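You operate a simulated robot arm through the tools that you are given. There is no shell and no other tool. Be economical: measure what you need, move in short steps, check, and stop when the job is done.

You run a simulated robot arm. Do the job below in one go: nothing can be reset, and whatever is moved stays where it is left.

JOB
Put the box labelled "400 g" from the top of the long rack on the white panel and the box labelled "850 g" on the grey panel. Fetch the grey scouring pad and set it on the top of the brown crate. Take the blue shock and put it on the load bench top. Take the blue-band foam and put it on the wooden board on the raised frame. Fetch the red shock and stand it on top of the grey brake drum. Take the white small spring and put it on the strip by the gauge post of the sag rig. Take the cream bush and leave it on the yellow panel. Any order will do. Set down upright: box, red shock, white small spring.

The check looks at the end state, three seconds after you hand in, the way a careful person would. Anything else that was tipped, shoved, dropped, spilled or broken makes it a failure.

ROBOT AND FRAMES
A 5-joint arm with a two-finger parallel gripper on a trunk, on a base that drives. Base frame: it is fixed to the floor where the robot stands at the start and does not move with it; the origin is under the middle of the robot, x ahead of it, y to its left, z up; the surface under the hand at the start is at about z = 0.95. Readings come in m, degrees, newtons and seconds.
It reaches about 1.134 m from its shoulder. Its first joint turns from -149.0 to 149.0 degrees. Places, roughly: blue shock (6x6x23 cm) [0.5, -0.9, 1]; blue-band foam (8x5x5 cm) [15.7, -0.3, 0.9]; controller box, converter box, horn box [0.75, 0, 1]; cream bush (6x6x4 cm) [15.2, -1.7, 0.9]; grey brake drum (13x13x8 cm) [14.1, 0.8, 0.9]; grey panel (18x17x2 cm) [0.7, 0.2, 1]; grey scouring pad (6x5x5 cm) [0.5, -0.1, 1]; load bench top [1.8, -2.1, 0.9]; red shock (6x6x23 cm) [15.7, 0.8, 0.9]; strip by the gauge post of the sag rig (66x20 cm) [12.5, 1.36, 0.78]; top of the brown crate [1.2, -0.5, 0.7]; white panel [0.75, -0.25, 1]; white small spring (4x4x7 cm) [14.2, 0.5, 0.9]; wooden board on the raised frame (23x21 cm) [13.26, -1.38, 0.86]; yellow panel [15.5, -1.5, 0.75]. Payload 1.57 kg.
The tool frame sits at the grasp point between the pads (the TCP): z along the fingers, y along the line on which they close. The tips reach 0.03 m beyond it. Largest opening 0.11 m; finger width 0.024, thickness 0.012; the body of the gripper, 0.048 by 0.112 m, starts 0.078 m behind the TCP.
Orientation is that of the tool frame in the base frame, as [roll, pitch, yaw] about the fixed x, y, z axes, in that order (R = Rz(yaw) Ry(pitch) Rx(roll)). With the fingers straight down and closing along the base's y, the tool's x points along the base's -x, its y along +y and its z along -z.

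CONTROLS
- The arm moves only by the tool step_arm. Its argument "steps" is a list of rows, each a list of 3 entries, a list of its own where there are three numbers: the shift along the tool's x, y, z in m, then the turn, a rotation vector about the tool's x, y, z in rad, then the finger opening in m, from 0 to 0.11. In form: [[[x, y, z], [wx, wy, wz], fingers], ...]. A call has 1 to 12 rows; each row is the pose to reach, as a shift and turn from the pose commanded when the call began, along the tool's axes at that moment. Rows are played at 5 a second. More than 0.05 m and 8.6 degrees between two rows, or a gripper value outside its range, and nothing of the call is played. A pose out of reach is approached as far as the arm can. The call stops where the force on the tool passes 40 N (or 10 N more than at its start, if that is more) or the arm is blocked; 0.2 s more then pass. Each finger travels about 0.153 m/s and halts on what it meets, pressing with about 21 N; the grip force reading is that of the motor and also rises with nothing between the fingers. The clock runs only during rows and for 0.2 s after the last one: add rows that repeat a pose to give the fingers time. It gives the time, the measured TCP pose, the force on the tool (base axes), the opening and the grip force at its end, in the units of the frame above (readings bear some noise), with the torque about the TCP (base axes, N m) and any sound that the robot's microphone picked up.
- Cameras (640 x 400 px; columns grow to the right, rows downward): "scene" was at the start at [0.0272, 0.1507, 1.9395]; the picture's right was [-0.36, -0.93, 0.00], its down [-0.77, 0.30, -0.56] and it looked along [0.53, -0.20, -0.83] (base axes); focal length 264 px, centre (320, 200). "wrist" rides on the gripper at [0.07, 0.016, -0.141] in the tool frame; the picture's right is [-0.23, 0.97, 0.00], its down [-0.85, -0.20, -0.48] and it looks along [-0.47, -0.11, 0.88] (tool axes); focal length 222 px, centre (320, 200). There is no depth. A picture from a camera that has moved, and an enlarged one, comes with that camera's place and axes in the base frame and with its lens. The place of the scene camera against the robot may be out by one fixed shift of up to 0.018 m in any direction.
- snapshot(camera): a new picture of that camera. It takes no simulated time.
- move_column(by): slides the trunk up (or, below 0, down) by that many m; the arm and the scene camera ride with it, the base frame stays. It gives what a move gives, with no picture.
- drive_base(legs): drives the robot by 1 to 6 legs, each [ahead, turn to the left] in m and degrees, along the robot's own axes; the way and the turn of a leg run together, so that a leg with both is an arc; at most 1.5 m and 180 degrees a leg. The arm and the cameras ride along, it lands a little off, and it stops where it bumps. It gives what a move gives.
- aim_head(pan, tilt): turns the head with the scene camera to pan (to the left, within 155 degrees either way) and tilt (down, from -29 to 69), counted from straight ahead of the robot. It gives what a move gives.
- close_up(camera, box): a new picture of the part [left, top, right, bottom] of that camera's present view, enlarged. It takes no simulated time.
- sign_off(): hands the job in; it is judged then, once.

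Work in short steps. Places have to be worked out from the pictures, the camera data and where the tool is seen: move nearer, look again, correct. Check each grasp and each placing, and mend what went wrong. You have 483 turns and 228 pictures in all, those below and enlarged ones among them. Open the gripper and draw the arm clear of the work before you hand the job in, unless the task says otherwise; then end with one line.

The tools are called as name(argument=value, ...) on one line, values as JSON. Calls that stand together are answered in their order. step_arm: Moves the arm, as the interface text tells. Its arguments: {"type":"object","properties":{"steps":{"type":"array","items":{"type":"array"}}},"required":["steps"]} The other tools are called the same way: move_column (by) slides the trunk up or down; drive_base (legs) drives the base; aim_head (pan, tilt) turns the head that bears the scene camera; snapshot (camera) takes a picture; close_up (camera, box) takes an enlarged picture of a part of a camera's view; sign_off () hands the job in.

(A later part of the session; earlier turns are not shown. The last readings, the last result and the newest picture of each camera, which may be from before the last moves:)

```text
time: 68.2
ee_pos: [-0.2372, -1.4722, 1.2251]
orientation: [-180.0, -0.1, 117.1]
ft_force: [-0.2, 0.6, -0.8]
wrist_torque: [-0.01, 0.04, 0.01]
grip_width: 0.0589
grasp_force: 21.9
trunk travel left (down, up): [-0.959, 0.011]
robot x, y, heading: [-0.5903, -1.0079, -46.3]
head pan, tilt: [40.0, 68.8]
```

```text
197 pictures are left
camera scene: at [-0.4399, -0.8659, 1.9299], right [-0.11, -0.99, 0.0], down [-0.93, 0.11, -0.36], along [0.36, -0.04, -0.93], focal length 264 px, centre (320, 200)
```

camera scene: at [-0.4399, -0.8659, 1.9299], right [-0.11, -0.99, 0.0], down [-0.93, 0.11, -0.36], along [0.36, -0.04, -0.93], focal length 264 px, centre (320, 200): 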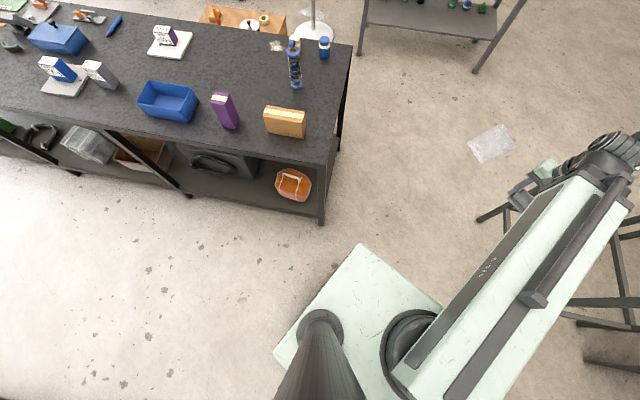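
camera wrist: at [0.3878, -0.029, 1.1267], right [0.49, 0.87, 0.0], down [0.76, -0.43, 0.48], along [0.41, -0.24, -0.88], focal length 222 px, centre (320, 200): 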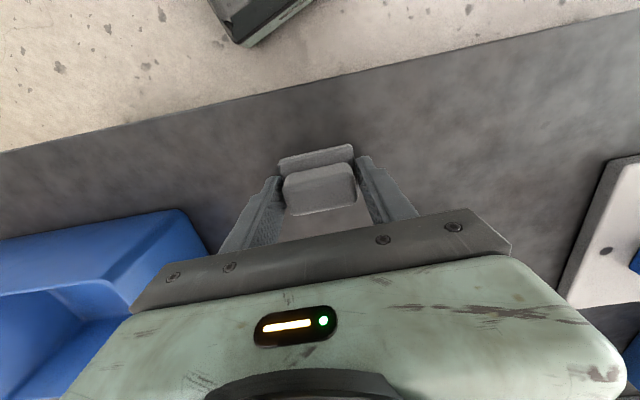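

Base is about 0.75 × 0.47 m. Continue around the bench end with a shallow path.

drive_base(legs=[[0, 10], [0.85, 0], [0, 16], [0.5, 0]])

aim_head(pan=40, tilt=50)

snapshot(camera="scene")

```text
time: 76.8
ee_pos: [1.089, -1.9562, 1.2243]
orientation: [-179.9, -0.2, 143.2]
ft_force: [0.5, 0.4, -0.4]
wrist_torque: [-0.01, -0.01, -0.02]
grip_width: 0.059
grasp_force: 20.9
trunk travel left (down, up): [-0.959, 0.011]
robot x, y, heading: [0.5658, -1.6953, -20.5]
head pan, tilt: [40.0, 68.8]
```

```text
time: 77.7
ee_pos: [1.0879, -1.9552, 1.2253]
orientation: [-179.9, 0.0, 143.1]
ft_force: [-0.7, -0.5, -1.0]
wrist_torque: [0.03, -0.03, 0.01]
grip_width: 0.0591
grasp_force: 20.9
trunk travel left (down, up): [-0.959, 0.011]
robot x, y, heading: [0.5708, -1.6916, -20.6]
head pan, tilt: [40.0, 50.0]
```

```text
196 pictures are left
camera scene: at [0.6621, -1.4924, 1.9518], right [0.33, -0.94, 0.0], down [-0.72, -0.25, -0.64], along [0.61, 0.21, -0.77], focal length 264 px, centre (320, 200)
```

scene: 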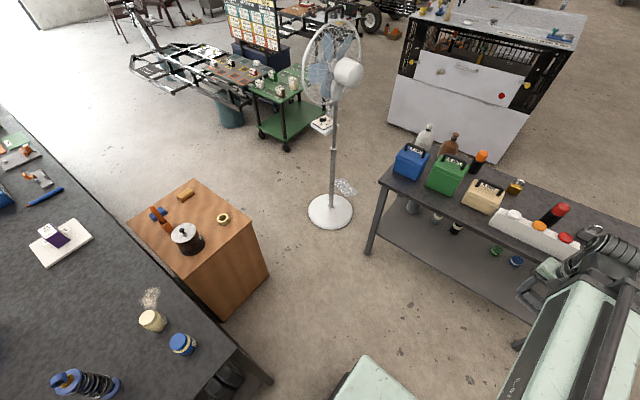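

The crate top is visible. Enlarge it to choose a free spot.

close_up(camera="scene", box=[110, 160, 290, 272])

```text
3.56 times, centred on (200, 216) of scene
camera zoom: at [0.6621, -1.4924, 1.9518], right [0.33, -0.94, 0.0], down [-0.72, -0.25, -0.64], along [0.61, 0.21, -0.77], focal length 940 px, centre (747, 143)
```

zoom: 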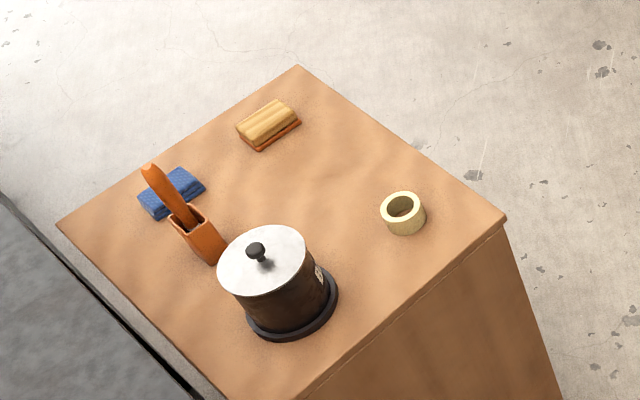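

I'll place the pad at about (1.36, -0.50). Drive into the aisle facing the crate.

drive_base(legs=[[0, 40.5], [0.52, 0], [0, 48], [0.15, 0]])

aim_head(pan=0, tilt=60)

snapshot(camera="scene")

snapshot(camera="wrist")

```text
time: 85.8
ee_pos: [1.3943, -0.8601, 1.2247]
orientation: [-179.9, -0.2, -128.2]
ft_force: [-0.4, -0.1, -0.7]
wrist_torque: [-0.04, 0.02, 0.0]
grip_width: 0.0593
grasp_force: 21.4
trunk travel left (down, up): [-0.959, 0.011]
robot x, y, heading: [1.1125, -1.3721, 68.1]
head pan, tilt: [40.0, 50.0]
```

```text
time: 86.8
ee_pos: [1.3938, -0.8616, 1.227]
orientation: [179.9, -0.1, -128.2]
ft_force: [-0.6, -0.1, 0.9]
wrist_torque: [0.02, 0.0, -0.01]
grip_width: 0.0591
grasp_force: 21.2
trunk travel left (down, up): [-0.959, 0.011]
robot x, y, heading: [1.1202, -1.3792, 68.3]
head pan, tilt: [0.0, 60.0]
```

```text
194 pictures are left
camera scene: at [0.9725, -1.2931, 1.9393], right [0.93, -0.37, 0.0], down [-0.32, -0.8, -0.5], along [0.19, 0.46, -0.87], focal length 264 px, centre (320, 200)
```

scene: 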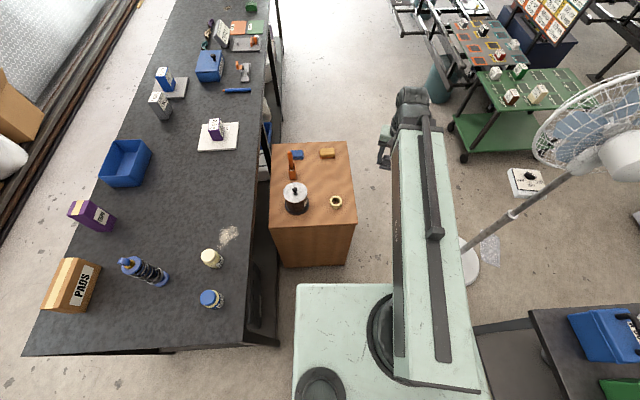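

```text
193 pictures are left
camera wrist: at [1.3378, -0.9065, 1.3666], right [-0.62, 0.78, 0.0], down [0.69, 0.55, 0.48], along [0.37, 0.3, -0.88], focal length 222 px, centre (320, 200)
```

wrist: 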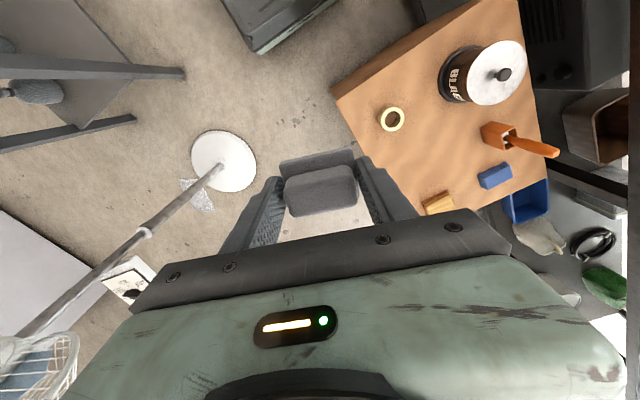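

Target (1.32, -0.51) is well clear of the ring, block and pot. Move above it, turning the hand square to the crate.

step_arm(steps=[[[-0.0288, 0.0344, 0], [0, 0, -0.05], 0.03], [[-0.0575, 0.0688, 0], [0, 0, -0.1], 0.03], [[-0.0863, 0.1031, 0], [0, 0, -0.15], 0.03], [[-0.115, 0.1375, 0], [0, 0, -0.2], 0.03], [[-0.1438, 0.1719, 0], [0, 0, -0.25], 0.03], [[-0.1725, 0.2063, 0], [0, 0, -0.3], 0.03], [[-0.2013, 0.2406, 0], [0, 0, -0.35], 0.03], [[-0.23, 0.275, 0], [0, 0, -0.384], 0.03], [[-0.23, 0.275, 0], [0, 0, -0.384], 0.03]])

move_column(by=-0.3)

snapshot(camera="wrist")

snapshot(camera="scene")

```text
time: 88.8
ee_pos: [1.3199, -0.5112, 1.2258]
orientation: [-180.0, -0.2, -106.3]
ft_force: [0.3, 0.8, -0.4]
wrist_torque: [-0.03, 0.02, 0.0]
grip_width: 0.0592
grasp_force: 20.9
trunk travel left (down, up): [-0.959, 0.011]
robot x, y, heading: [1.1179, -1.378, 68.3]
head pan, tilt: [0.0, 60.0]
```

```text
time: 91.8
ee_pos: [1.3198, -0.511, 0.9265]
orientation: [-179.9, -0.1, -106.2]
ft_force: [0.5, -0.2, 0.2]
wrist_torque: [-0.04, -0.01, 0.0]
grip_width: 0.0593
grasp_force: 21.2
trunk travel left (down, up): [-0.659, 0.311]
robot x, y, heading: [1.1133, -1.3761, 68.4]
head pan, tilt: [0.0, 60.0]
```

```text
192 pictures are left
camera wrist: at [1.2843, -0.5734, 1.0666], right [-0.87, 0.49, 0.0], down [0.43, 0.77, 0.48], along [0.23, 0.42, -0.88], focal length 222 px, centre (320, 200)
```

wrist: 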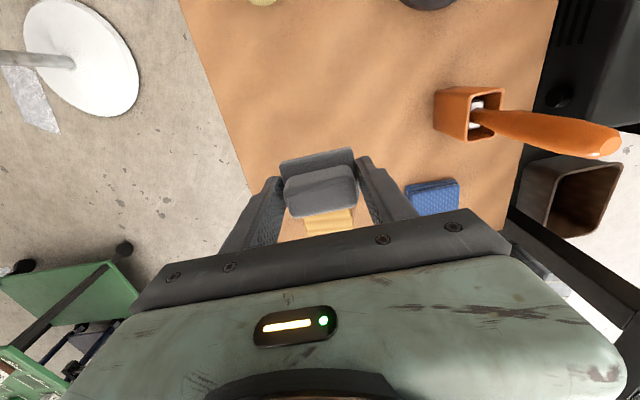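

```text
191 pictures are left
camera scene: at [0.9726, -1.2932, 1.6393], right [0.93, -0.37, 0.0], down [-0.32, -0.8, -0.5], along [0.19, 0.46, -0.87], focal length 264 px, centre (320, 200)
```

scene: 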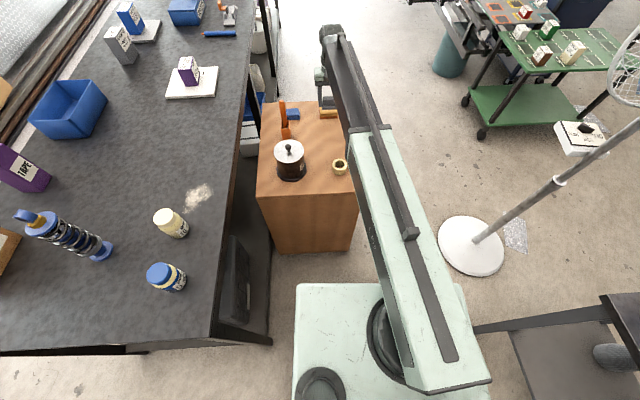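

Spot is free; descend to just above the crate top then in small steps.

move_column(by=-0.172)

snapshot(camera="wrist")

move_column(by=-0.008)

move_column(by=-0.005)

```text
time: 93.8
ee_pos: [1.3207, -0.5108, 0.753]
orientation: [-180.0, -0.1, -106.2]
ft_force: [0.8, 2.9, 9.8]
wrist_torque: [0.16, -0.01, 0.04]
grip_width: 0.0591
grasp_force: 21.2
trunk travel left (down, up): [-0.487, 0.483]
robot x, y, heading: [1.1207, -1.3766, 68.1]
head pan, tilt: [0.0, 60.0]
```

```text
190 pictures are left
camera wrist: at [1.2842, -0.5739, 0.8953], right [-0.87, 0.49, 0.0], down [0.43, 0.77, 0.48], along [0.23, 0.42, -0.88], focal length 222 px, centre (320, 200)
```

wrist: 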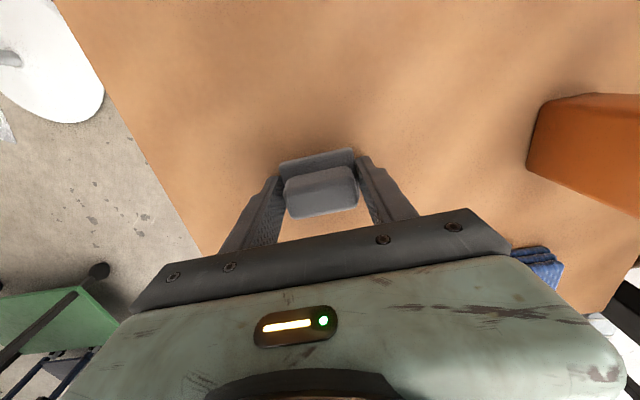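

```text
time: 94.2
ee_pos: [1.3197, -0.5137, 0.7507]
orientation: [180.0, 0.1, -106.3]
ft_force: [0.3, -0.4, 34.7]
wrist_torque: [-0.43, 0.2, 0.04]
grip_width: 0.0592
grasp_force: 21.6
trunk travel left (down, up): [-0.48, 0.49]
robot x, y, heading: [1.1215, -1.3727, 68.2]
head pan, tilt: [0.0, 60.0]
stopped: the force on the tool passed its limit at 50 N (the readings are from after the stop); the commanded pose is now the measured one
```

```text
time: 94.5
ee_pos: [1.3207, -0.5118, 0.7496]
orientation: [-179.9, 0.2, -106.2]
ft_force: [-1.2, 0.1, 40.9]
wrist_torque: [-0.48, 0.27, 0.06]
grip_width: 0.0593
grasp_force: 21.1
trunk travel left (down, up): [-0.48, 0.49]
robot x, y, heading: [1.1196, -1.3782, 68.2]
head pan, tilt: [0.0, 60.0]
stopped: the force on the tool passed its limit at 53 N (the readings are from after the stop); the commanded pose is now the measured one
```

The pad touched the crate already at 0.753; it's seated. Release and raise.

step_arm(steps=[[[0, 0, 0], [0, 0, 0], 0.065], [[0, 0, 0], [0, 0, 0], 0.085], [[0, 0, 0], [0, 0, 0], 0.09]])

move_column(by=0.25)

snapshot(camera="wrist")

```text
time: 95.3
ee_pos: [1.3234, -0.5119, 0.75]
orientation: [-179.9, 0.3, -106.3]
ft_force: [23.6, -10.9, 41.1]
wrist_torque: [-0.33, 0.9, 0.26]
grip_width: 0.0669
grasp_force: 0.1
trunk travel left (down, up): [-0.48, 0.49]
robot x, y, heading: [1.1163, -1.3762, 67.8]
head pan, tilt: [0.0, 60.0]
```

```text
time: 97.9
ee_pos: [1.3206, -0.5101, 0.9963]
orientation: [-180.0, 0.0, -106.2]
ft_force: [-0.1, -0.7, -0.3]
wrist_torque: [0.0, -0.02, -0.01]
grip_width: 0.0897
grasp_force: 0.0
trunk travel left (down, up): [-0.73, 0.24]
robot x, y, heading: [1.1209, -1.3757, 68.3]
head pan, tilt: [0.0, 60.0]
```

```text
189 pictures are left
camera wrist: at [1.2844, -0.5726, 1.1374], right [-0.87, 0.49, 0.0], down [0.43, 0.77, 0.48], along [0.23, 0.42, -0.88], focal length 222 px, centre (320, 200)
```

wrist: 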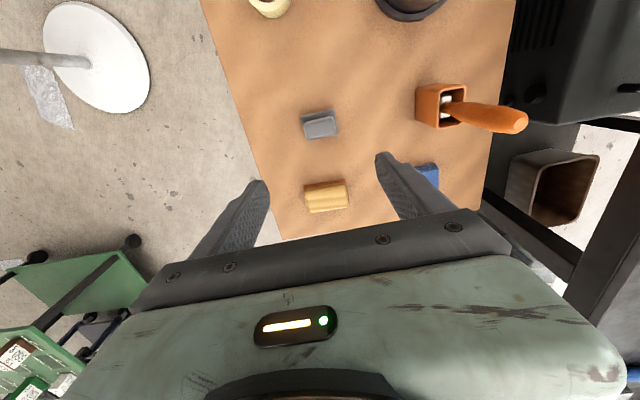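

The pad lies on the crate. Next the blue shock, standing near (0.53, -0.86), reachable from here. Raise the trunk and swing over, staying above its 1.18 top.

move_column(by=0.235)

step_arm(steps=[[[0, 0, -0.04], [0, 0, 0], 0.11], [[0, 0, -0.08], [0, 0, 0], 0.11], [[0.0284, 0.0373, -0.08], [0, 0, 0], 0.11], [[0.0568, 0.0746, -0.08], [0, 0, 0], 0.11], [[0.0852, 0.1119, -0.08], [0, 0, 0], 0.11], [[0.1136, 0.1492, -0.08], [0, 0, 0], 0.11], [[0.142, 0.1865, -0.08], [0, 0, 0], 0.11], [[0.1704, 0.2238, -0.08], [0, 0, 0], 0.11], [[0.1988, 0.2611, -0.08], [0, 0, 0], 0.11], [[0.2272, 0.2984, -0.08], [0, 0, 0], 0.11], [[0.2556, 0.3357, -0.08], [0, 0, 0], 0.11], [[0.284, 0.373, -0.08], [0, 0, 0], 0.11]])

snapshot(camera="wrist")

```text
time: 100.4
ee_pos: [1.3208, -0.5096, 1.232]
orientation: [-180.0, 0.0, -106.2]
ft_force: [-0.6, 0.1, 0.3]
wrist_torque: [0.01, -0.02, -0.01]
grip_width: 0.0901
grasp_force: 0.0
trunk travel left (down, up): [-0.965, 0.005]
robot x, y, heading: [1.1177, -1.3754, 68.2]
head pan, tilt: [0.0, 60.0]
```

```text
time: 103.0
ee_pos: [0.8803, -0.6793, 1.2313]
orientation: [-180.0, 0.2, -106.4]
ft_force: [-0.6, 0.0, -0.3]
wrist_torque: [0.01, 0.01, 0.03]
grip_width: 0.11
grasp_force: 0.0
out of reach, approached as far as the arm can: row 1, 2, 3, 4, 5, 6, 7, 8, 9, 10, 11, 12
trunk travel left (down, up): [-0.965, 0.005]
robot x, y, heading: [1.1193, -1.3744, 68.3]
head pan, tilt: [0.0, 60.0]
```

```text
188 pictures are left
camera wrist: at [0.844, -0.7423, 1.3726], right [-0.87, 0.49, 0.0], down [0.43, 0.76, 0.48], along [0.24, 0.42, -0.88], focal length 222 px, centre (320, 200)
```

wrist: 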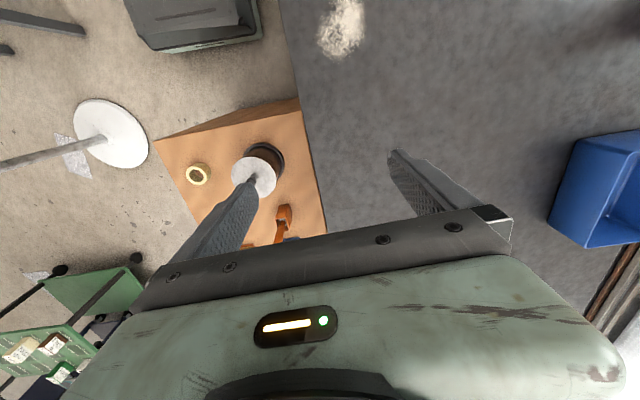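

The boom is horizontal and telescoping, so height is the trunk's alone; tips at 1.20 clear the shock by about 2 cm. I'll move nearer and turn the hand so the camera looks outward.

step_arm(steps=[[[0.0235, 0.0269, 0], [0, 0, -0.14], 0.11], [[0.047, 0.0539, 0], [0, 0, -0.28], 0.11], [[0.0705, 0.0808, 0], [0, 0, -0.42], 0.11], [[0.094, 0.1078, 0], [0, 0, -0.56], 0.11], [[0.1175, 0.1347, 0], [0, 0, -0.7], 0.11], [[0.1175, 0.1347, 0], [0, 0, -0.84], 0.11], [[0.1175, 0.1347, 0], [0, 0, -0.98], 0.11], [[0.1175, 0.1347, 0], [0, 0, -1.12], 0.11], [[0.1175, 0.1347, 0], [0, 0, -1.12], 0.11]])

snapshot(camera="wrist")

aim_head(pan=50, tilt=50)

snapshot(camera="scene")

```text
time: 105.0
ee_pos: [0.7211, -0.7526, 1.2314]
orientation: [-179.9, 0.0, -42.0]
ft_force: [0.4, 0.2, -0.6]
wrist_torque: [0.0, 0.01, -0.02]
grip_width: 0.11
grasp_force: 0.1
trunk travel left (down, up): [-0.965, 0.005]
robot x, y, heading: [1.121, -1.3779, 68.4]
head pan, tilt: [0.0, 60.0]
```

```text
187 pictures are left
camera wrist: at [0.7608, -0.8125, 1.3726], right [-0.82, -0.57, 0.0], down [-0.5, 0.72, 0.48], along [-0.27, 0.39, -0.88], focal length 222 px, centre (320, 200)
```

wrist: 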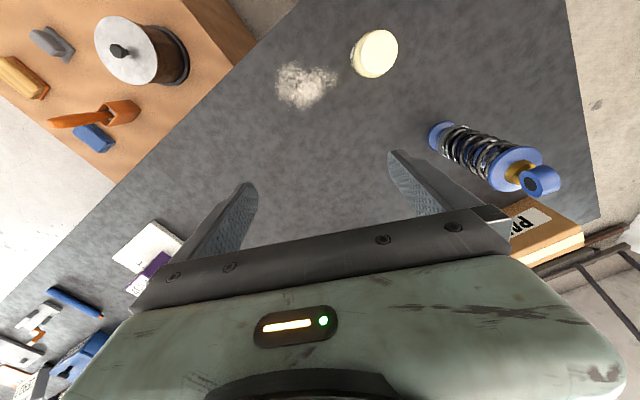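

```text
time: 106.2
ee_pos: [0.7212, -0.7519, 1.2305]
orientation: [-179.9, 0.1, -42.0]
ft_force: [0.2, -0.5, -0.2]
wrist_torque: [0.01, 0.01, 0.0]
grip_width: 0.11
grasp_force: 0.0
trunk travel left (down, up): [-0.965, 0.005]
robot x, y, heading: [1.1198, -1.3767, 68.2]
head pan, tilt: [50.0, 50.0]
```

```text
186 pictures are left
camera scene: at [0.9114, -1.2873, 1.9579], right [0.88, 0.47, 0.0], down [0.36, -0.68, -0.64], along [-0.3, 0.57, -0.77], focal length 264 px, centre (320, 200)
```

scene: 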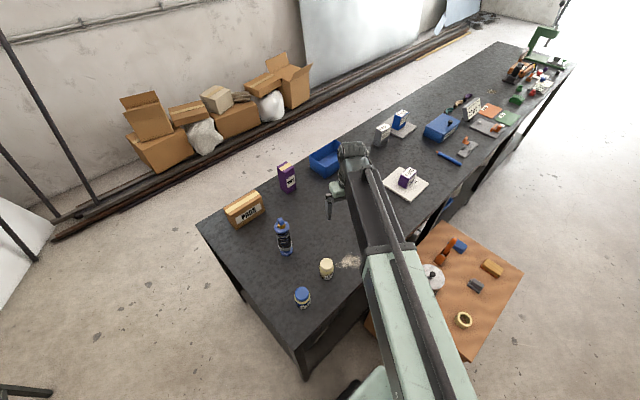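

Shock is upright at about (0.527, -0.864): disc at z≈1.127, eye top ≈1.175. Move over it.

step_arm(steps=[[[-0.0138, 0.0426, 0], [0, 0, 0], 0.11], [[-0.0276, 0.0852, 0], [0, 0, 0], 0.11], [[-0.0414, 0.1278, 0], [0, 0, 0], 0.11], [[-0.0552, 0.1704, 0], [0, 0, 0], 0.11], [[-0.069, 0.213, 0], [0, 0, 0], 0.11], [[-0.069, 0.213, 0], [0, 0, 0], 0.11]])

snapshot(camera="wrist")

close_up(camera="scene", box=[200, 130, 400, 255])

```text
time: 107.6
ee_pos: [0.5262, -0.8671, 1.2316]
orientation: [-180.0, 0.0, -42.1]
ft_force: [0.3, 1.4, 0.1]
wrist_torque: [0.01, -0.01, 0.0]
grip_width: 0.1099
grasp_force: 0.1
trunk travel left (down, up): [-0.965, 0.005]
robot x, y, heading: [1.115, -1.3715, 68.3]
head pan, tilt: [50.0, 50.0]
```

```text
185 pictures are left
camera wrist: at [0.5666, -0.9257, 1.3726], right [-0.82, -0.57, 0.0], down [-0.5, 0.72, 0.48], along [-0.27, 0.39, -0.88], focal length 222 px, centre (320, 200)
```

wrist: 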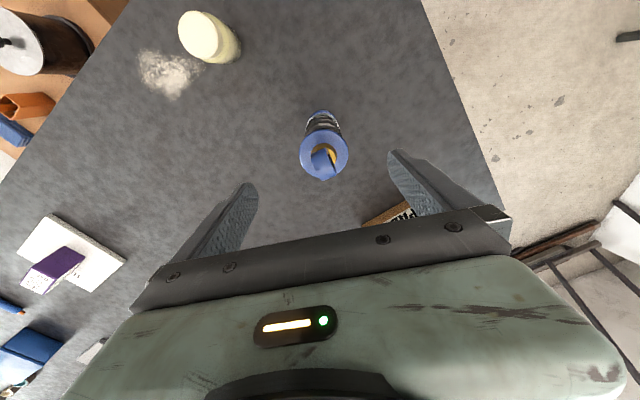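

```text
3.20 times, centred on (300, 192) of scene
camera zoom: at [0.9115, -1.2872, 1.958], right [0.88, 0.47, 0.0], down [0.36, -0.68, -0.64], along [-0.3, 0.57, -0.77], focal length 846 px, centre (384, 224)
```

zoom: 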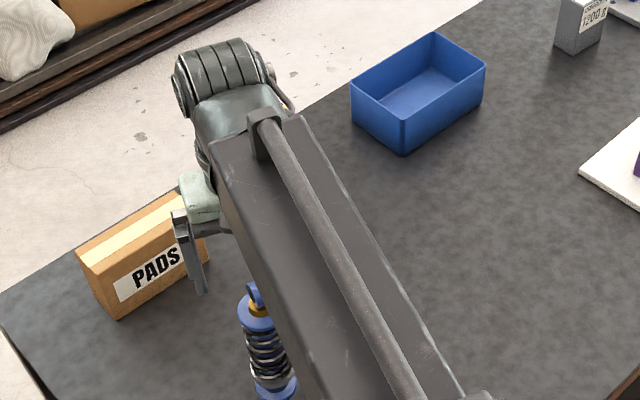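

Centred. Lower 0.118 so the fingers straddle the upper disc, then close.

move_column(by=-0.1)

snapshot(camera="wrist")

close_up(camera="scene", box=[200, 130, 360, 230])

```text
time: 108.9
ee_pos: [0.527, -0.866, 1.1316]
orientation: [-179.9, 0.0, -42.1]
ft_force: [0.5, -0.4, -0.1]
wrist_torque: [0.03, 0.03, 0.02]
grip_width: 0.1099
grasp_force: 0.1
trunk travel left (down, up): [-0.865, 0.105]
robot x, y, heading: [1.1212, -1.3779, 68.2]
head pan, tilt: [50.0, 50.0]
```

```text
183 pictures are left
camera wrist: at [0.5669, -0.9256, 1.2727], right [-0.82, -0.57, 0.0], down [-0.5, 0.72, 0.48], along [-0.27, 0.39, -0.88], focal length 222 px, centre (320, 200)
```

wrist: 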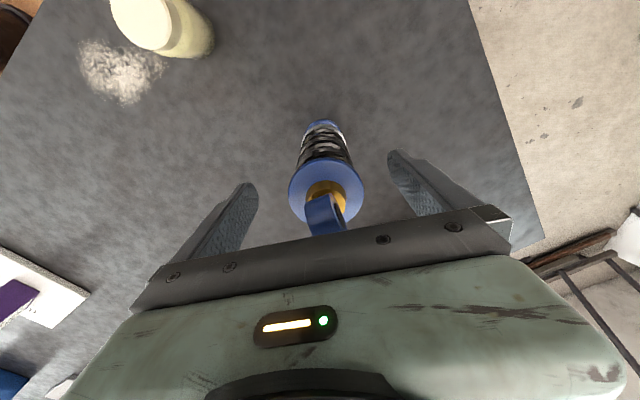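

```text
4.00 times, centred on (280, 180) of scene
camera zoom: at [0.9114, -1.2875, 1.858], right [0.88, 0.47, 0.0], down [0.36, -0.68, -0.64], along [-0.3, 0.57, -0.77], focal length 1058 px, centre (480, 280)
```

zoom: 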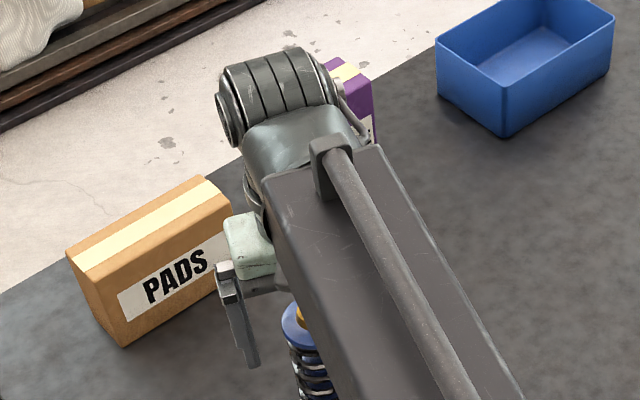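

move_column(by=-0.02)

step_arm(steps=[[[0, 0, 0], [0, 0, 0], 0.09], [[0, 0, 0], [0, 0, 0], 0.07], [[0, 0, 0], [0, 0, 0], 0.05], [[0, 0, 0], [0, 0, 0], 0.04], [[0, 0, 0], [0, 0, 0], 0.04]])

snapshot(camera="wrist")

```text
time: 109.6
ee_pos: [0.5266, -0.8668, 1.1115]
orientation: [-179.9, -0.1, -42.2]
ft_force: [0.2, 0.4, 0.0]
wrist_torque: [-0.01, -0.01, 0.01]
grip_width: 0.11
grasp_force: 0.1
trunk travel left (down, up): [-0.845, 0.125]
robot x, y, heading: [1.1149, -1.3769, 68.1]
head pan, tilt: [50.0, 50.0]
```

```text
time: 110.8
ee_pos: [0.526, -0.8669, 1.1119]
orientation: [-179.9, 0.0, -42.0]
ft_force: [-2.0, -2.7, 0.2]
wrist_torque: [-0.43, 0.52, 0.04]
grip_width: 0.0547
grasp_force: 21.1
trunk travel left (down, up): [-0.845, 0.125]
robot x, y, heading: [1.1209, -1.3726, 68.3]
head pan, tilt: [50.0, 50.0]
```

```text
181 pictures are left
camera wrist: at [0.5665, -0.9259, 1.2526], right [-0.82, -0.57, 0.0], down [-0.5, 0.72, 0.48], along [-0.27, 0.39, -0.88], focal length 222 px, centre (320, 200)
```

wrist: 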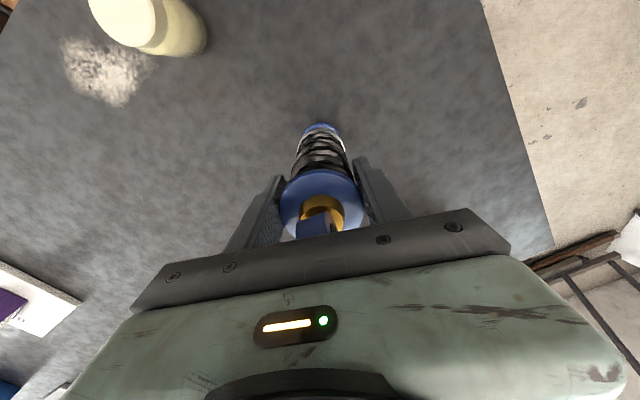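

Gripped the disc at 0.055. Lift a bit and look at the load bench for a free spot.

move_column(by=0.12)

snapshot(camera="wrist")

aim_head(pan=-105, tilt=45)

snapshot(camera="scene")

```text
time: 112.3
ee_pos: [0.5259, -0.8651, 1.2301]
orientation: [-179.9, 0.0, -42.0]
ft_force: [0.9, -0.2, -8.8]
wrist_torque: [-0.03, -0.07, 0.0]
grip_width: 0.0548
grasp_force: 21.8
trunk travel left (down, up): [-0.965, 0.005]
robot x, y, heading: [1.1139, -1.375, 68.4]
head pan, tilt: [50.0, 50.0]
```

```text
180 pictures are left
camera wrist: at [0.5661, -0.925, 1.372], right [-0.82, -0.57, 0.0], down [-0.5, 0.72, 0.48], along [-0.27, 0.39, -0.88], focal length 222 px, centre (320, 200)
```

wrist: 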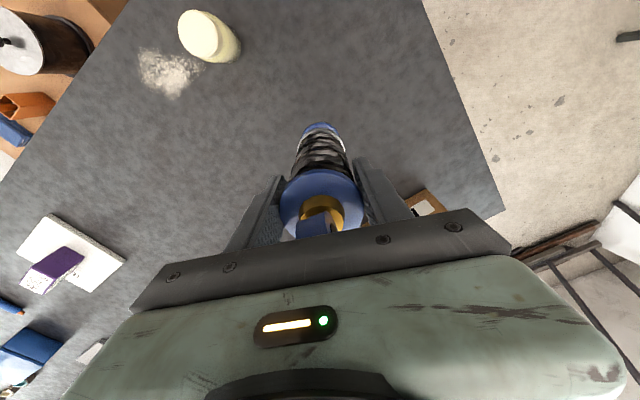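

```text
time: 114.7
ee_pos: [0.5258, -0.8646, 1.2312]
orientation: [-179.9, -0.1, -41.8]
ft_force: [0.7, -1.0, -8.8]
wrist_torque: [-0.06, -0.03, -0.03]
grip_width: 0.055
grasp_force: 21.7
trunk travel left (down, up): [-0.965, 0.005]
robot x, y, heading: [1.1204, -1.3754, 68.1]
head pan, tilt: [-105.0, 45.0]
```

```text
179 pictures are left
camera scene: at [1.0119, -1.4031, 1.9648], right [-0.6, -0.8, 0.0], down [-0.57, 0.42, -0.71], along [0.57, -0.42, -0.71], focal length 264 px, centre (320, 200)
```

scene: 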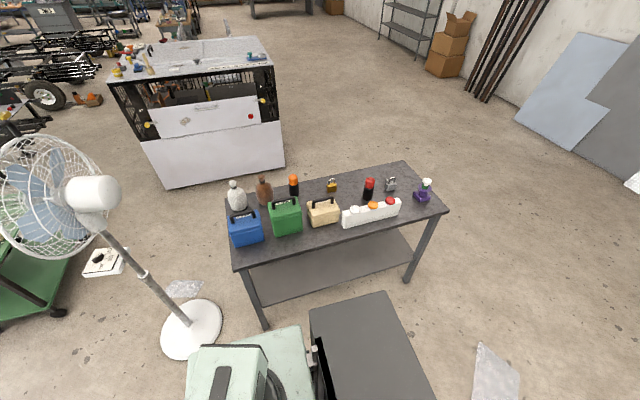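

Zoom on the load bench.

close_up(camera="scene", box=[210, 150, 460, 306])

```text
2.56 times, centred on (335, 228) of scene
camera zoom: at [1.0119, -1.4031, 1.9648], right [-0.6, -0.8, 0.0], down [-0.57, 0.42, -0.71], along [0.57, -0.42, -0.71], focal length 677 px, centre (282, 128)
```

zoom: 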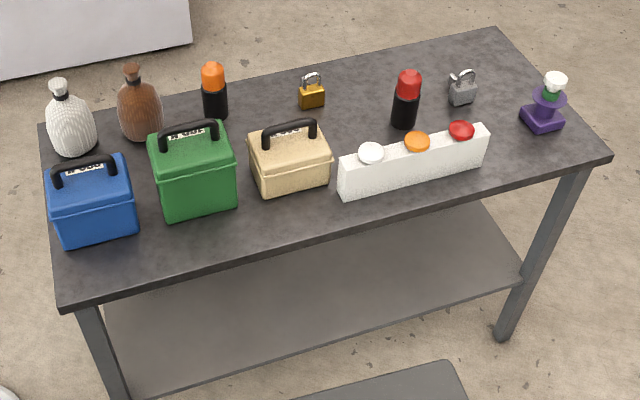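

Plan: bring the arm (with shock) round to the front along a path that avoids the jars, then back up and swing toward the load bench, clear of the fan.

step_arm(steps=[[[-0.0068, -0.0427, 0], [0, 0, 0], 0.04], [[-0.0136, -0.0853, 0], [0, 0, 0], 0.04], [[-0.0204, -0.128, 0], [0, 0, 0], 0.04], [[-0.0272, -0.1706, 0], [0, 0, 0], 0.04], [[-0.005, -0.2075, 0], [0, 0, 0], 0.04], [[0.0173, -0.2444, 0], [0, 0, 0], 0.04], [[0.0396, -0.2813, 0], [0, 0, 0], 0.04], [[0.0618, -0.3182, 0], [0, 0, 0], 0.04], [[0.0841, -0.355, 0], [0, 0, 0], 0.04], [[0.1064, -0.392, 0], [0, 0, 0], 0.04], [[0.1287, -0.429, 0], [0, 0, 0], 0.04], [[0.151, -0.4657, 0], [0, 0, 0], 0.04]])

step_arm(steps=[[[0.0425, -0.0159, 0], [0, 0, 0.1], 0.04], [[0.085, -0.0318, 0], [0, 0, 0.2], 0.04], [[0.1275, -0.0477, 0], [0, 0, 0.3], 0.04], [[0.17, -0.0636, 0], [0, 0, 0.4], 0.04], [[0.2125, -0.0794, 0], [0, 0, 0.5], 0.04], [[0.255, -0.0953, 0], [0, 0, 0.6], 0.04], [[0.2975, -0.1112, 0], [0, 0, 0.7], 0.04], [[0.34, -0.127, 0], [0, 0, 0.8], 0.04], [[0.383, -0.143, 0], [0, 0, 0.9], 0.04], [[0.383, -0.143, 0], [0, 0, 1.0], 0.04], [[0.383, -0.143, 0], [0, 0, 1.1], 0.04]])

snapshot(camera="wrist")

```text
time: 117.3
ee_pos: [0.953, -0.6208, 1.2318]
orientation: [180.0, 0.0, -42.1]
ft_force: [0.6, -0.6, -9.4]
wrist_torque: [-0.05, -0.03, -0.01]
grip_width: 0.055
grasp_force: 20.6
trunk travel left (down, up): [-0.965, 0.005]
robot x, y, heading: [1.1186, -1.3741, 67.9]
head pan, tilt: [-105.0, 45.0]
```

```text
time: 119.7
ee_pos: [1.3305, -0.7723, 1.2302]
orientation: [179.9, 0.0, -105.3]
ft_force: [0.2, -0.3, -8.8]
wrist_torque: [-0.05, 0.0, 0.02]
grip_width: 0.055
grasp_force: 21.3
trunk travel left (down, up): [-0.965, 0.005]
robot x, y, heading: [1.1212, -1.375, 68.4]
head pan, tilt: [-105.0, 45.0]
```

```text
177 pictures are left
camera wrist: at [1.2968, -0.8354, 1.3722], right [-0.88, 0.47, 0.0], down [0.42, 0.77, 0.48], along [0.23, 0.42, -0.88], focal length 222 px, centre (320, 200)
```

wrist: 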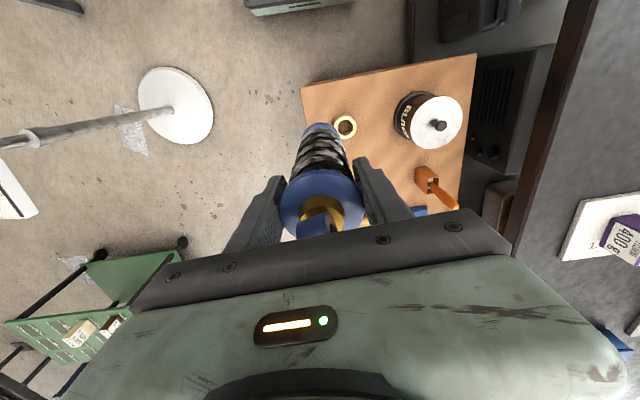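

Back up 0.37 m.

drive_base(legs=[[-0.37, 0]])

```text
time: 122.0
ee_pos: [1.196, -1.1149, 1.2314]
orientation: [180.0, 0.1, -105.1]
ft_force: [0.5, -1.1, -9.0]
wrist_torque: [-0.05, 0.0, 0.01]
grip_width: 0.0549
grasp_force: 20.4
trunk travel left (down, up): [-0.965, 0.005]
robot x, y, heading: [0.9813, -1.7212, 68.0]
head pan, tilt: [-105.0, 45.0]
```

Swing the arm toward the load bench in two stages.

step_arm(steps=[[[0.0114, -0.0441, 0], [0, 0, 0.1], 0.04], [[0.0229, -0.0883, 0], [0, 0, 0.2], 0.04], [[0.0343, -0.1324, 0], [0, 0, 0.3], 0.04], [[0.0458, -0.1766, 0], [0, 0, 0.4], 0.04], [[0.0572, -0.2207, 0], [0, 0, 0.5], 0.04], [[0.0853, -0.2577, 0], [0, 0, 0.6], 0.04], [[0.1134, -0.2947, 0], [0, 0, 0.7], 0.04], [[0.1416, -0.3317, 0], [0, 0, 0.8], 0.04], [[0.1697, -0.3686, 0], [0, 0, 0.9], 0.04], [[0.1978, -0.4056, 0], [0, 0, 1.0], 0.04], [[0.2259, -0.4426, 0], [0, 0, 1.1], 0.04]])

snapshot(camera="wrist")

snapshot(camera="scene")

```text
time: 124.4
ee_pos: [1.5654, -1.4481, 1.2307]
orientation: [179.9, -0.1, -168.2]
ft_force: [0.4, -0.3, -9.1]
wrist_torque: [0.0, 0.05, 0.01]
grip_width: 0.0548
grasp_force: 20.6
trunk travel left (down, up): [-0.965, 0.005]
robot x, y, heading: [0.9825, -1.717, 68.4]
head pan, tilt: [-105.0, 45.0]
```

```text
176 pictures are left
camera wrist: at [1.4927, -1.449, 1.3722], right [0.02, 1.0, 0.0], down [0.88, -0.02, 0.48], along [0.48, -0.01, -0.88], focal length 222 px, centre (320, 200)
```

wrist: 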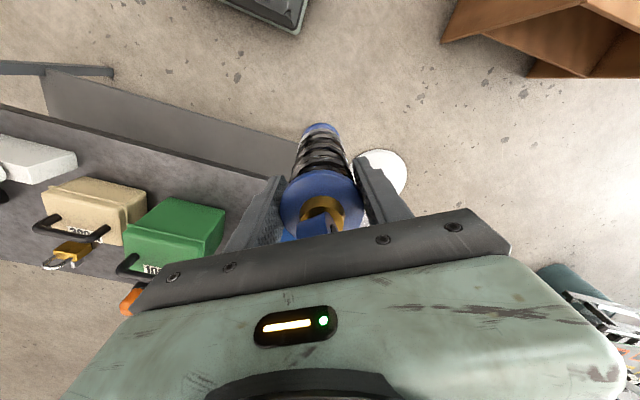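

```text
175 pictures are left
camera scene: at [0.8772, -1.7474, 1.965], right [-0.6, -0.8, 0.0], down [-0.57, 0.42, -0.71], along [0.57, -0.42, -0.71], focal length 264 px, centre (320, 200)
```

scene: 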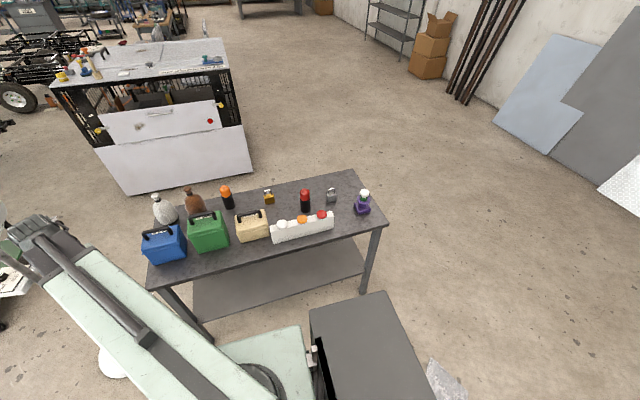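

Clear. Continue the swing to just before the bench edge in front of the beige can.

step_arm(steps=[[[0.0067, -0.0449, 0], [0, 0, 0.05], 0.04], [[0.0133, -0.0899, 0], [0, 0, 0.1], 0.04], [[0.02, -0.1348, 0], [0, 0, 0.15], 0.04], [[0.0267, -0.1797, 0], [0, 0, 0.2], 0.04], [[0.0333, -0.2247, 0], [0, 0, 0.25], 0.04], [[0.04, -0.2696, 0], [0, 0, 0.3], 0.04], [[0.054, -0.3063, 0], [0, 0, 0.35], 0.04], [[0.068, -0.343, 0], [0, 0, 0.4], 0.04], [[0.082, -0.3796, 0], [0, 0, 0.45], 0.04], [[0.0961, -0.4162, 0], [0, 0, 0.5], 0.04], [[0.0961, -0.4162, 0], [0, 0, 0.5], 0.04]])

snapshot(camera="wrist")

snapshot(camera="scene")

```text
time: 126.8
ee_pos: [1.5539, -1.8768, 1.2313]
orientation: [179.9, 0.0, 163.1]
ft_force: [-0.5, -0.3, -8.3]
wrist_torque: [0.0, 0.06, -0.01]
grip_width: 0.0551
grasp_force: 20.9
trunk travel left (down, up): [-0.965, 0.005]
robot x, y, heading: [0.9842, -1.7176, 68.0]
head pan, tilt: [-105.0, 45.0]
```

```text
174 pictures are left
camera wrist: at [1.4914, -1.8414, 1.3724], right [0.5, 0.87, 0.0], down [0.76, -0.44, 0.48], along [0.41, -0.24, -0.88], focal length 222 px, centre (320, 200)
```

wrist: 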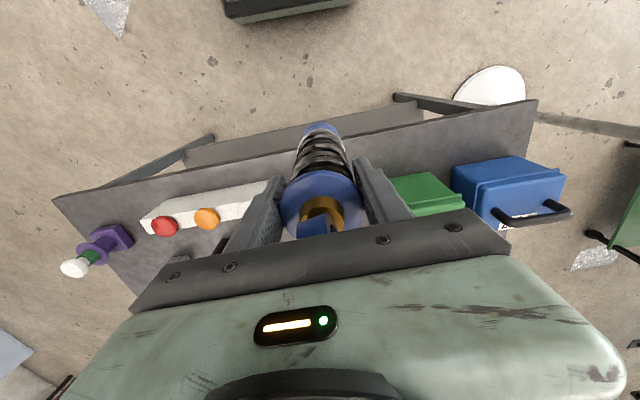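

```text
173 pictures are left
camera scene: at [0.8766, -1.747, 1.9649], right [-0.6, -0.8, 0.0], down [-0.57, 0.42, -0.71], along [0.57, -0.42, -0.71], focal length 264 px, centre (320, 200)
```

scene: 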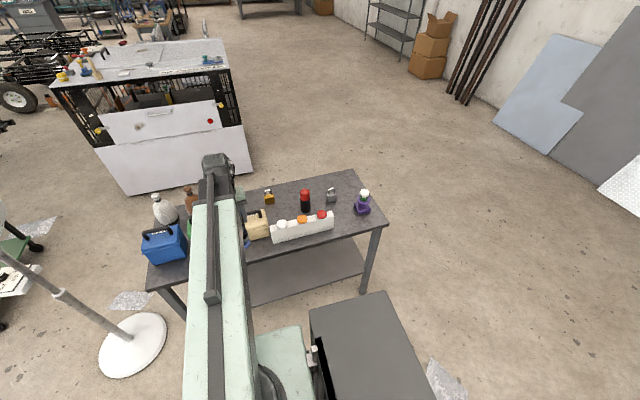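

Bench edge and can fronts located: I'll set the shock at about (1.665, -1.867), in the 11 cm strip in front of the green/beige cans.

step_arm(steps=[[[-0.0344, 0.014, 0], [0, 0, 0], 0.04], [[-0.0689, 0.028, 0], [0, 0, 0], 0.04], [[-0.1033, 0.042, 0], [0, 0, 0.02], 0.04], [[-0.1033, 0.042, 0], [0, 0, 0.02], 0.04]])

move_column(by=-0.12)

snapshot(camera="wrist")

close_up(camera="scene", box=[130, 130, 400, 300])

```text
time: 127.8
ee_pos: [1.6644, -1.8654, 1.2321]
orientation: [179.9, 0.0, 162.0]
ft_force: [0.1, -0.4, -9.1]
wrist_torque: [0.01, 0.02, -0.01]
grip_width: 0.055
grasp_force: 20.8
trunk travel left (down, up): [-0.965, 0.005]
robot x, y, heading: [0.9813, -1.7137, 68.2]
head pan, tilt: [-105.0, 45.0]
```

```text
time: 129.3
ee_pos: [1.6659, -1.8656, 1.111]
orientation: [179.9, 0.0, 162.0]
ft_force: [-0.4, 0.5, -8.9]
wrist_torque: [0.02, 0.06, -0.02]
grip_width: 0.0549
grasp_force: 21.1
trunk travel left (down, up): [-0.845, 0.125]
robot x, y, heading: [0.9839, -1.72, 68.3]
head pan, tilt: [-105.0, 45.0]
```

```text
172 pictures are left
camera wrist: at [1.6032, -1.8293, 1.2524], right [0.52, 0.86, 0.0], down [0.75, -0.45, 0.48], along [0.41, -0.25, -0.88], focal length 222 px, centre (320, 200)
```

wrist: 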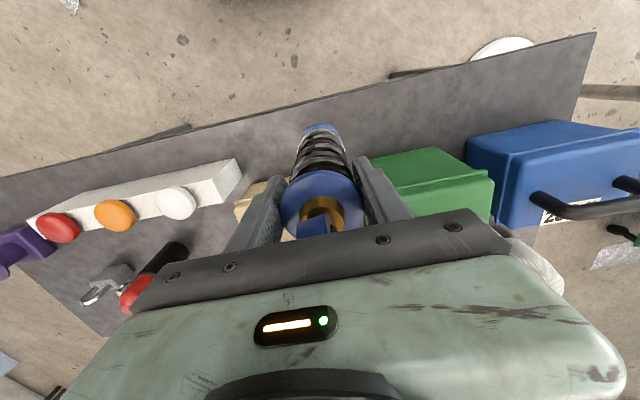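

```text
2.35 times, centred on (265, 215) of scene
camera zoom: at [0.8765, -1.7474, 1.8449], right [-0.6, -0.8, 0.0], down [-0.57, 0.42, -0.71], along [0.57, -0.42, -0.71], focal length 622 px, centre (449, 165)
```

zoom: 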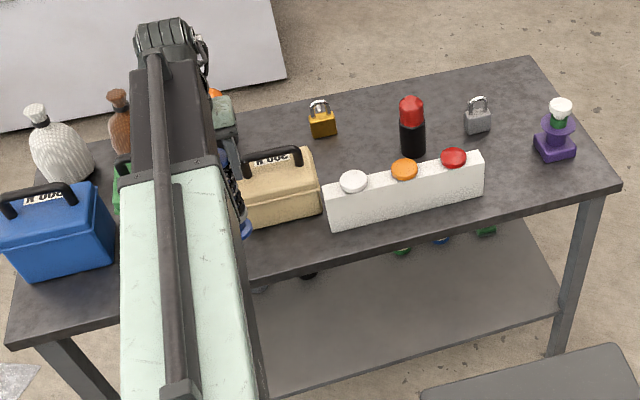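

Shift 9 mm inward for margin, then lower gradually.

step_arm(steps=[[[-0.009, 0, 0], [0, 0, 0], 0.04], [[-0.009, 0, 0], [0, 0, 0], 0.04]])

move_column(by=-0.035)

snapshot(camera="wrist")

```text
time: 129.9
ee_pos: [1.6736, -1.8681, 1.1114]
orientation: [179.9, 0.0, 162.0]
ft_force: [-0.2, 0.4, -9.4]
wrist_torque: [-0.02, 0.04, -0.01]
grip_width: 0.055
grasp_force: 20.9
trunk travel left (down, up): [-0.845, 0.125]
robot x, y, heading: [0.9799, -1.7231, 68.3]
head pan, tilt: [-105.0, 45.0]
```

```text
time: 130.7
ee_pos: [1.6743, -1.8686, 1.0763]
orientation: [179.9, 0.0, 162.0]
ft_force: [0.0, 0.1, -8.9]
wrist_torque: [-0.01, 0.02, -0.03]
grip_width: 0.0548
grasp_force: 20.6
trunk travel left (down, up): [-0.81, 0.16]
robot x, y, heading: [0.9826, -1.7212, 68.4]
head pan, tilt: [-105.0, 45.0]
```

```text
170 pictures are left
camera wrist: at [1.612, -1.8321, 1.2173], right [0.52, 0.86, 0.0], down [0.75, -0.45, 0.48], along [0.41, -0.25, -0.88], focal length 222 px, centre (320, 200)
```

wrist: 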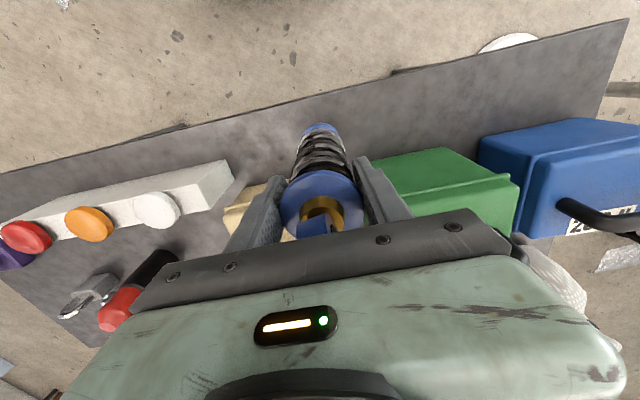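

move_column(by=-0.008)

```text
time: 131.3
ee_pos: [1.6748, -1.8684, 1.0683]
orientation: [179.9, -0.1, 162.0]
ft_force: [0.1, -0.6, -9.5]
wrist_torque: [0.02, 0.05, 0.0]
grip_width: 0.0548
grasp_force: 21.3
trunk travel left (down, up): [-0.802, 0.168]
robot x, y, heading: [0.9781, -1.7192, 68.3]
head pan, tilt: [-105.0, 45.0]
```

move_column(by=-0.004)

```text
time: 131.8
ee_pos: [1.6732, -1.8691, 1.0639]
orientation: [179.9, 0.0, 162.0]
ft_force: [0.0, -0.1, -8.6]
wrist_torque: [0.0, 0.03, 0.02]
grip_width: 0.0548
grasp_force: 20.7
trunk travel left (down, up): [-0.798, 0.172]
robot x, y, heading: [0.9808, -1.7195, 68.2]
head pan, tilt: [-105.0, 45.0]
```

move_column(by=-0.004)

```text
time: 132.3
ee_pos: [1.6734, -1.8674, 1.0616]
orientation: [179.9, 0.0, 161.9]
ft_force: [0.3, -0.6, -8.5]
wrist_torque: [0.01, 0.09, -0.01]
grip_width: 0.0548
grasp_force: 21.1
trunk travel left (down, up): [-0.794, 0.176]
robot x, y, heading: [0.9809, -1.7241, 68.0]
head pan, tilt: [-105.0, 45.0]
```

move_column(by=-0.004)

```text
time: 132.9
ee_pos: [1.6741, -1.8679, 1.0568]
orientation: [179.9, 0.1, 162.0]
ft_force: [0.9, -0.2, -9.0]
wrist_torque: [0.0, 0.07, 0.01]
grip_width: 0.0546
grasp_force: 20.7
trunk travel left (down, up): [-0.79, 0.18]
robot x, y, heading: [0.9809, -1.7193, 68.1]
head pan, tilt: [-105.0, 45.0]
```

move_column(by=-0.005)

```text
time: 133.4
ee_pos: [1.6751, -1.8688, 1.0515]
orientation: [179.9, 0.0, 162.0]
ft_force: [-0.4, 0.5, -8.0]
wrist_torque: [0.04, 0.05, 0.01]
grip_width: 0.0548
grasp_force: 20.9
trunk travel left (down, up): [-0.785, 0.185]
robot x, y, heading: [0.9819, -1.7191, 68.2]
head pan, tilt: [-105.0, 45.0]
```

move_column(by=-0.005)

```text
time: 133.9
ee_pos: [1.6755, -1.8677, 1.0462]
orientation: [179.9, 0.0, 162.0]
ft_force: [0.3, 0.6, -8.6]
wrist_torque: [0.03, 0.04, 0.01]
grip_width: 0.0548
grasp_force: 20.8
trunk travel left (down, up): [-0.78, 0.19]
robot x, y, heading: [0.9816, -1.7179, 68.1]
head pan, tilt: [-105.0, 45.0]
```

close_up(camera="wrist", box=[240, 90, 400, 190])

close_up(camera="scene", box=[200, 180, 300, 260])

```text
4.00 times, centred on (320, 140) of wrist
camera zoom: at [1.612, -1.8321, 1.1873], right [0.52, 0.86, 0.0], down [0.75, -0.45, 0.48], along [0.41, -0.25, -0.88], focal length 888 px, centre (320, 440)
```

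zoom: 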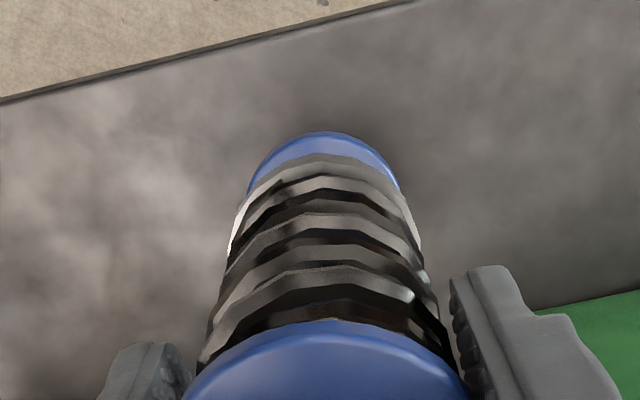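

```text
5.00 times, centred on (250, 220) of scene
camera zoom: at [0.8765, -1.7474, 1.7799], right [-0.6, -0.8, 0.0], down [-0.57, 0.42, -0.71], along [0.57, -0.42, -0.71], focal length 1322 px, centre (670, 100)
```

zoom: 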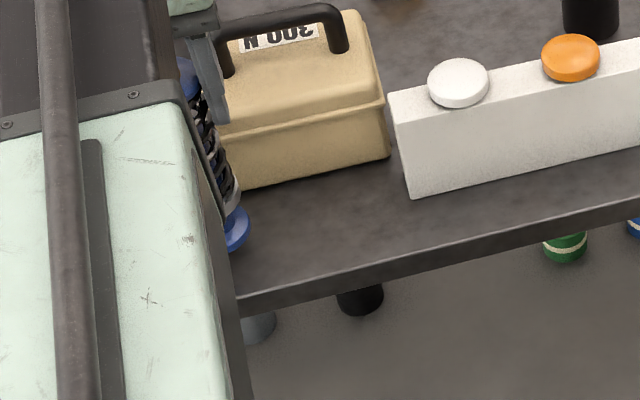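

move_column(by=-0.005)

```text
time: 134.5
ee_pos: [1.6745, -1.8678, 1.0416]
orientation: [179.9, -0.1, 161.9]
ft_force: [-0.2, -0.4, -8.6]
wrist_torque: [0.03, 0.04, 0.03]
grip_width: 0.0548
grasp_force: 20.9
trunk travel left (down, up): [-0.775, 0.195]
robot x, y, heading: [0.984, -1.7179, 67.8]
head pan, tilt: [-105.0, 45.0]
```

move_column(by=-0.005)

```text
time: 135.0
ee_pos: [1.6748, -1.8672, 1.0358]
orientation: [180.0, 0.0, 162.0]
ft_force: [-0.1, 0.8, -9.1]
wrist_torque: [-0.02, 0.07, 0.01]
grip_width: 0.0549
grasp_force: 21.0
trunk travel left (down, up): [-0.77, 0.2]
robot x, y, heading: [0.9833, -1.7194, 68.1]
head pan, tilt: [-105.0, 45.0]
```

move_column(by=-0.006)

```text
time: 135.6
ee_pos: [1.675, -1.8685, 1.03]
orientation: [179.9, 0.0, 162.1]
ft_force: [0.0, 0.0, -8.6]
wrist_torque: [0.0, 0.03, -0.02]
grip_width: 0.0548
grasp_force: 21.1
trunk travel left (down, up): [-0.764, 0.206]
robot x, y, heading: [0.9846, -1.717, 68.0]
head pan, tilt: [-105.0, 45.0]
```

move_column(by=-0.006)

```text
time: 136.1
ee_pos: [1.6741, -1.8675, 1.0235]
orientation: [179.8, -0.1, 162.1]
ft_force: [-0.4, 0.1, -9.2]
wrist_torque: [0.03, 0.07, 0.01]
grip_width: 0.0549
grasp_force: 20.8
trunk travel left (down, up): [-0.758, 0.212]
robot x, y, heading: [0.9794, -1.7164, 68.2]
head pan, tilt: [-105.0, 45.0]
```

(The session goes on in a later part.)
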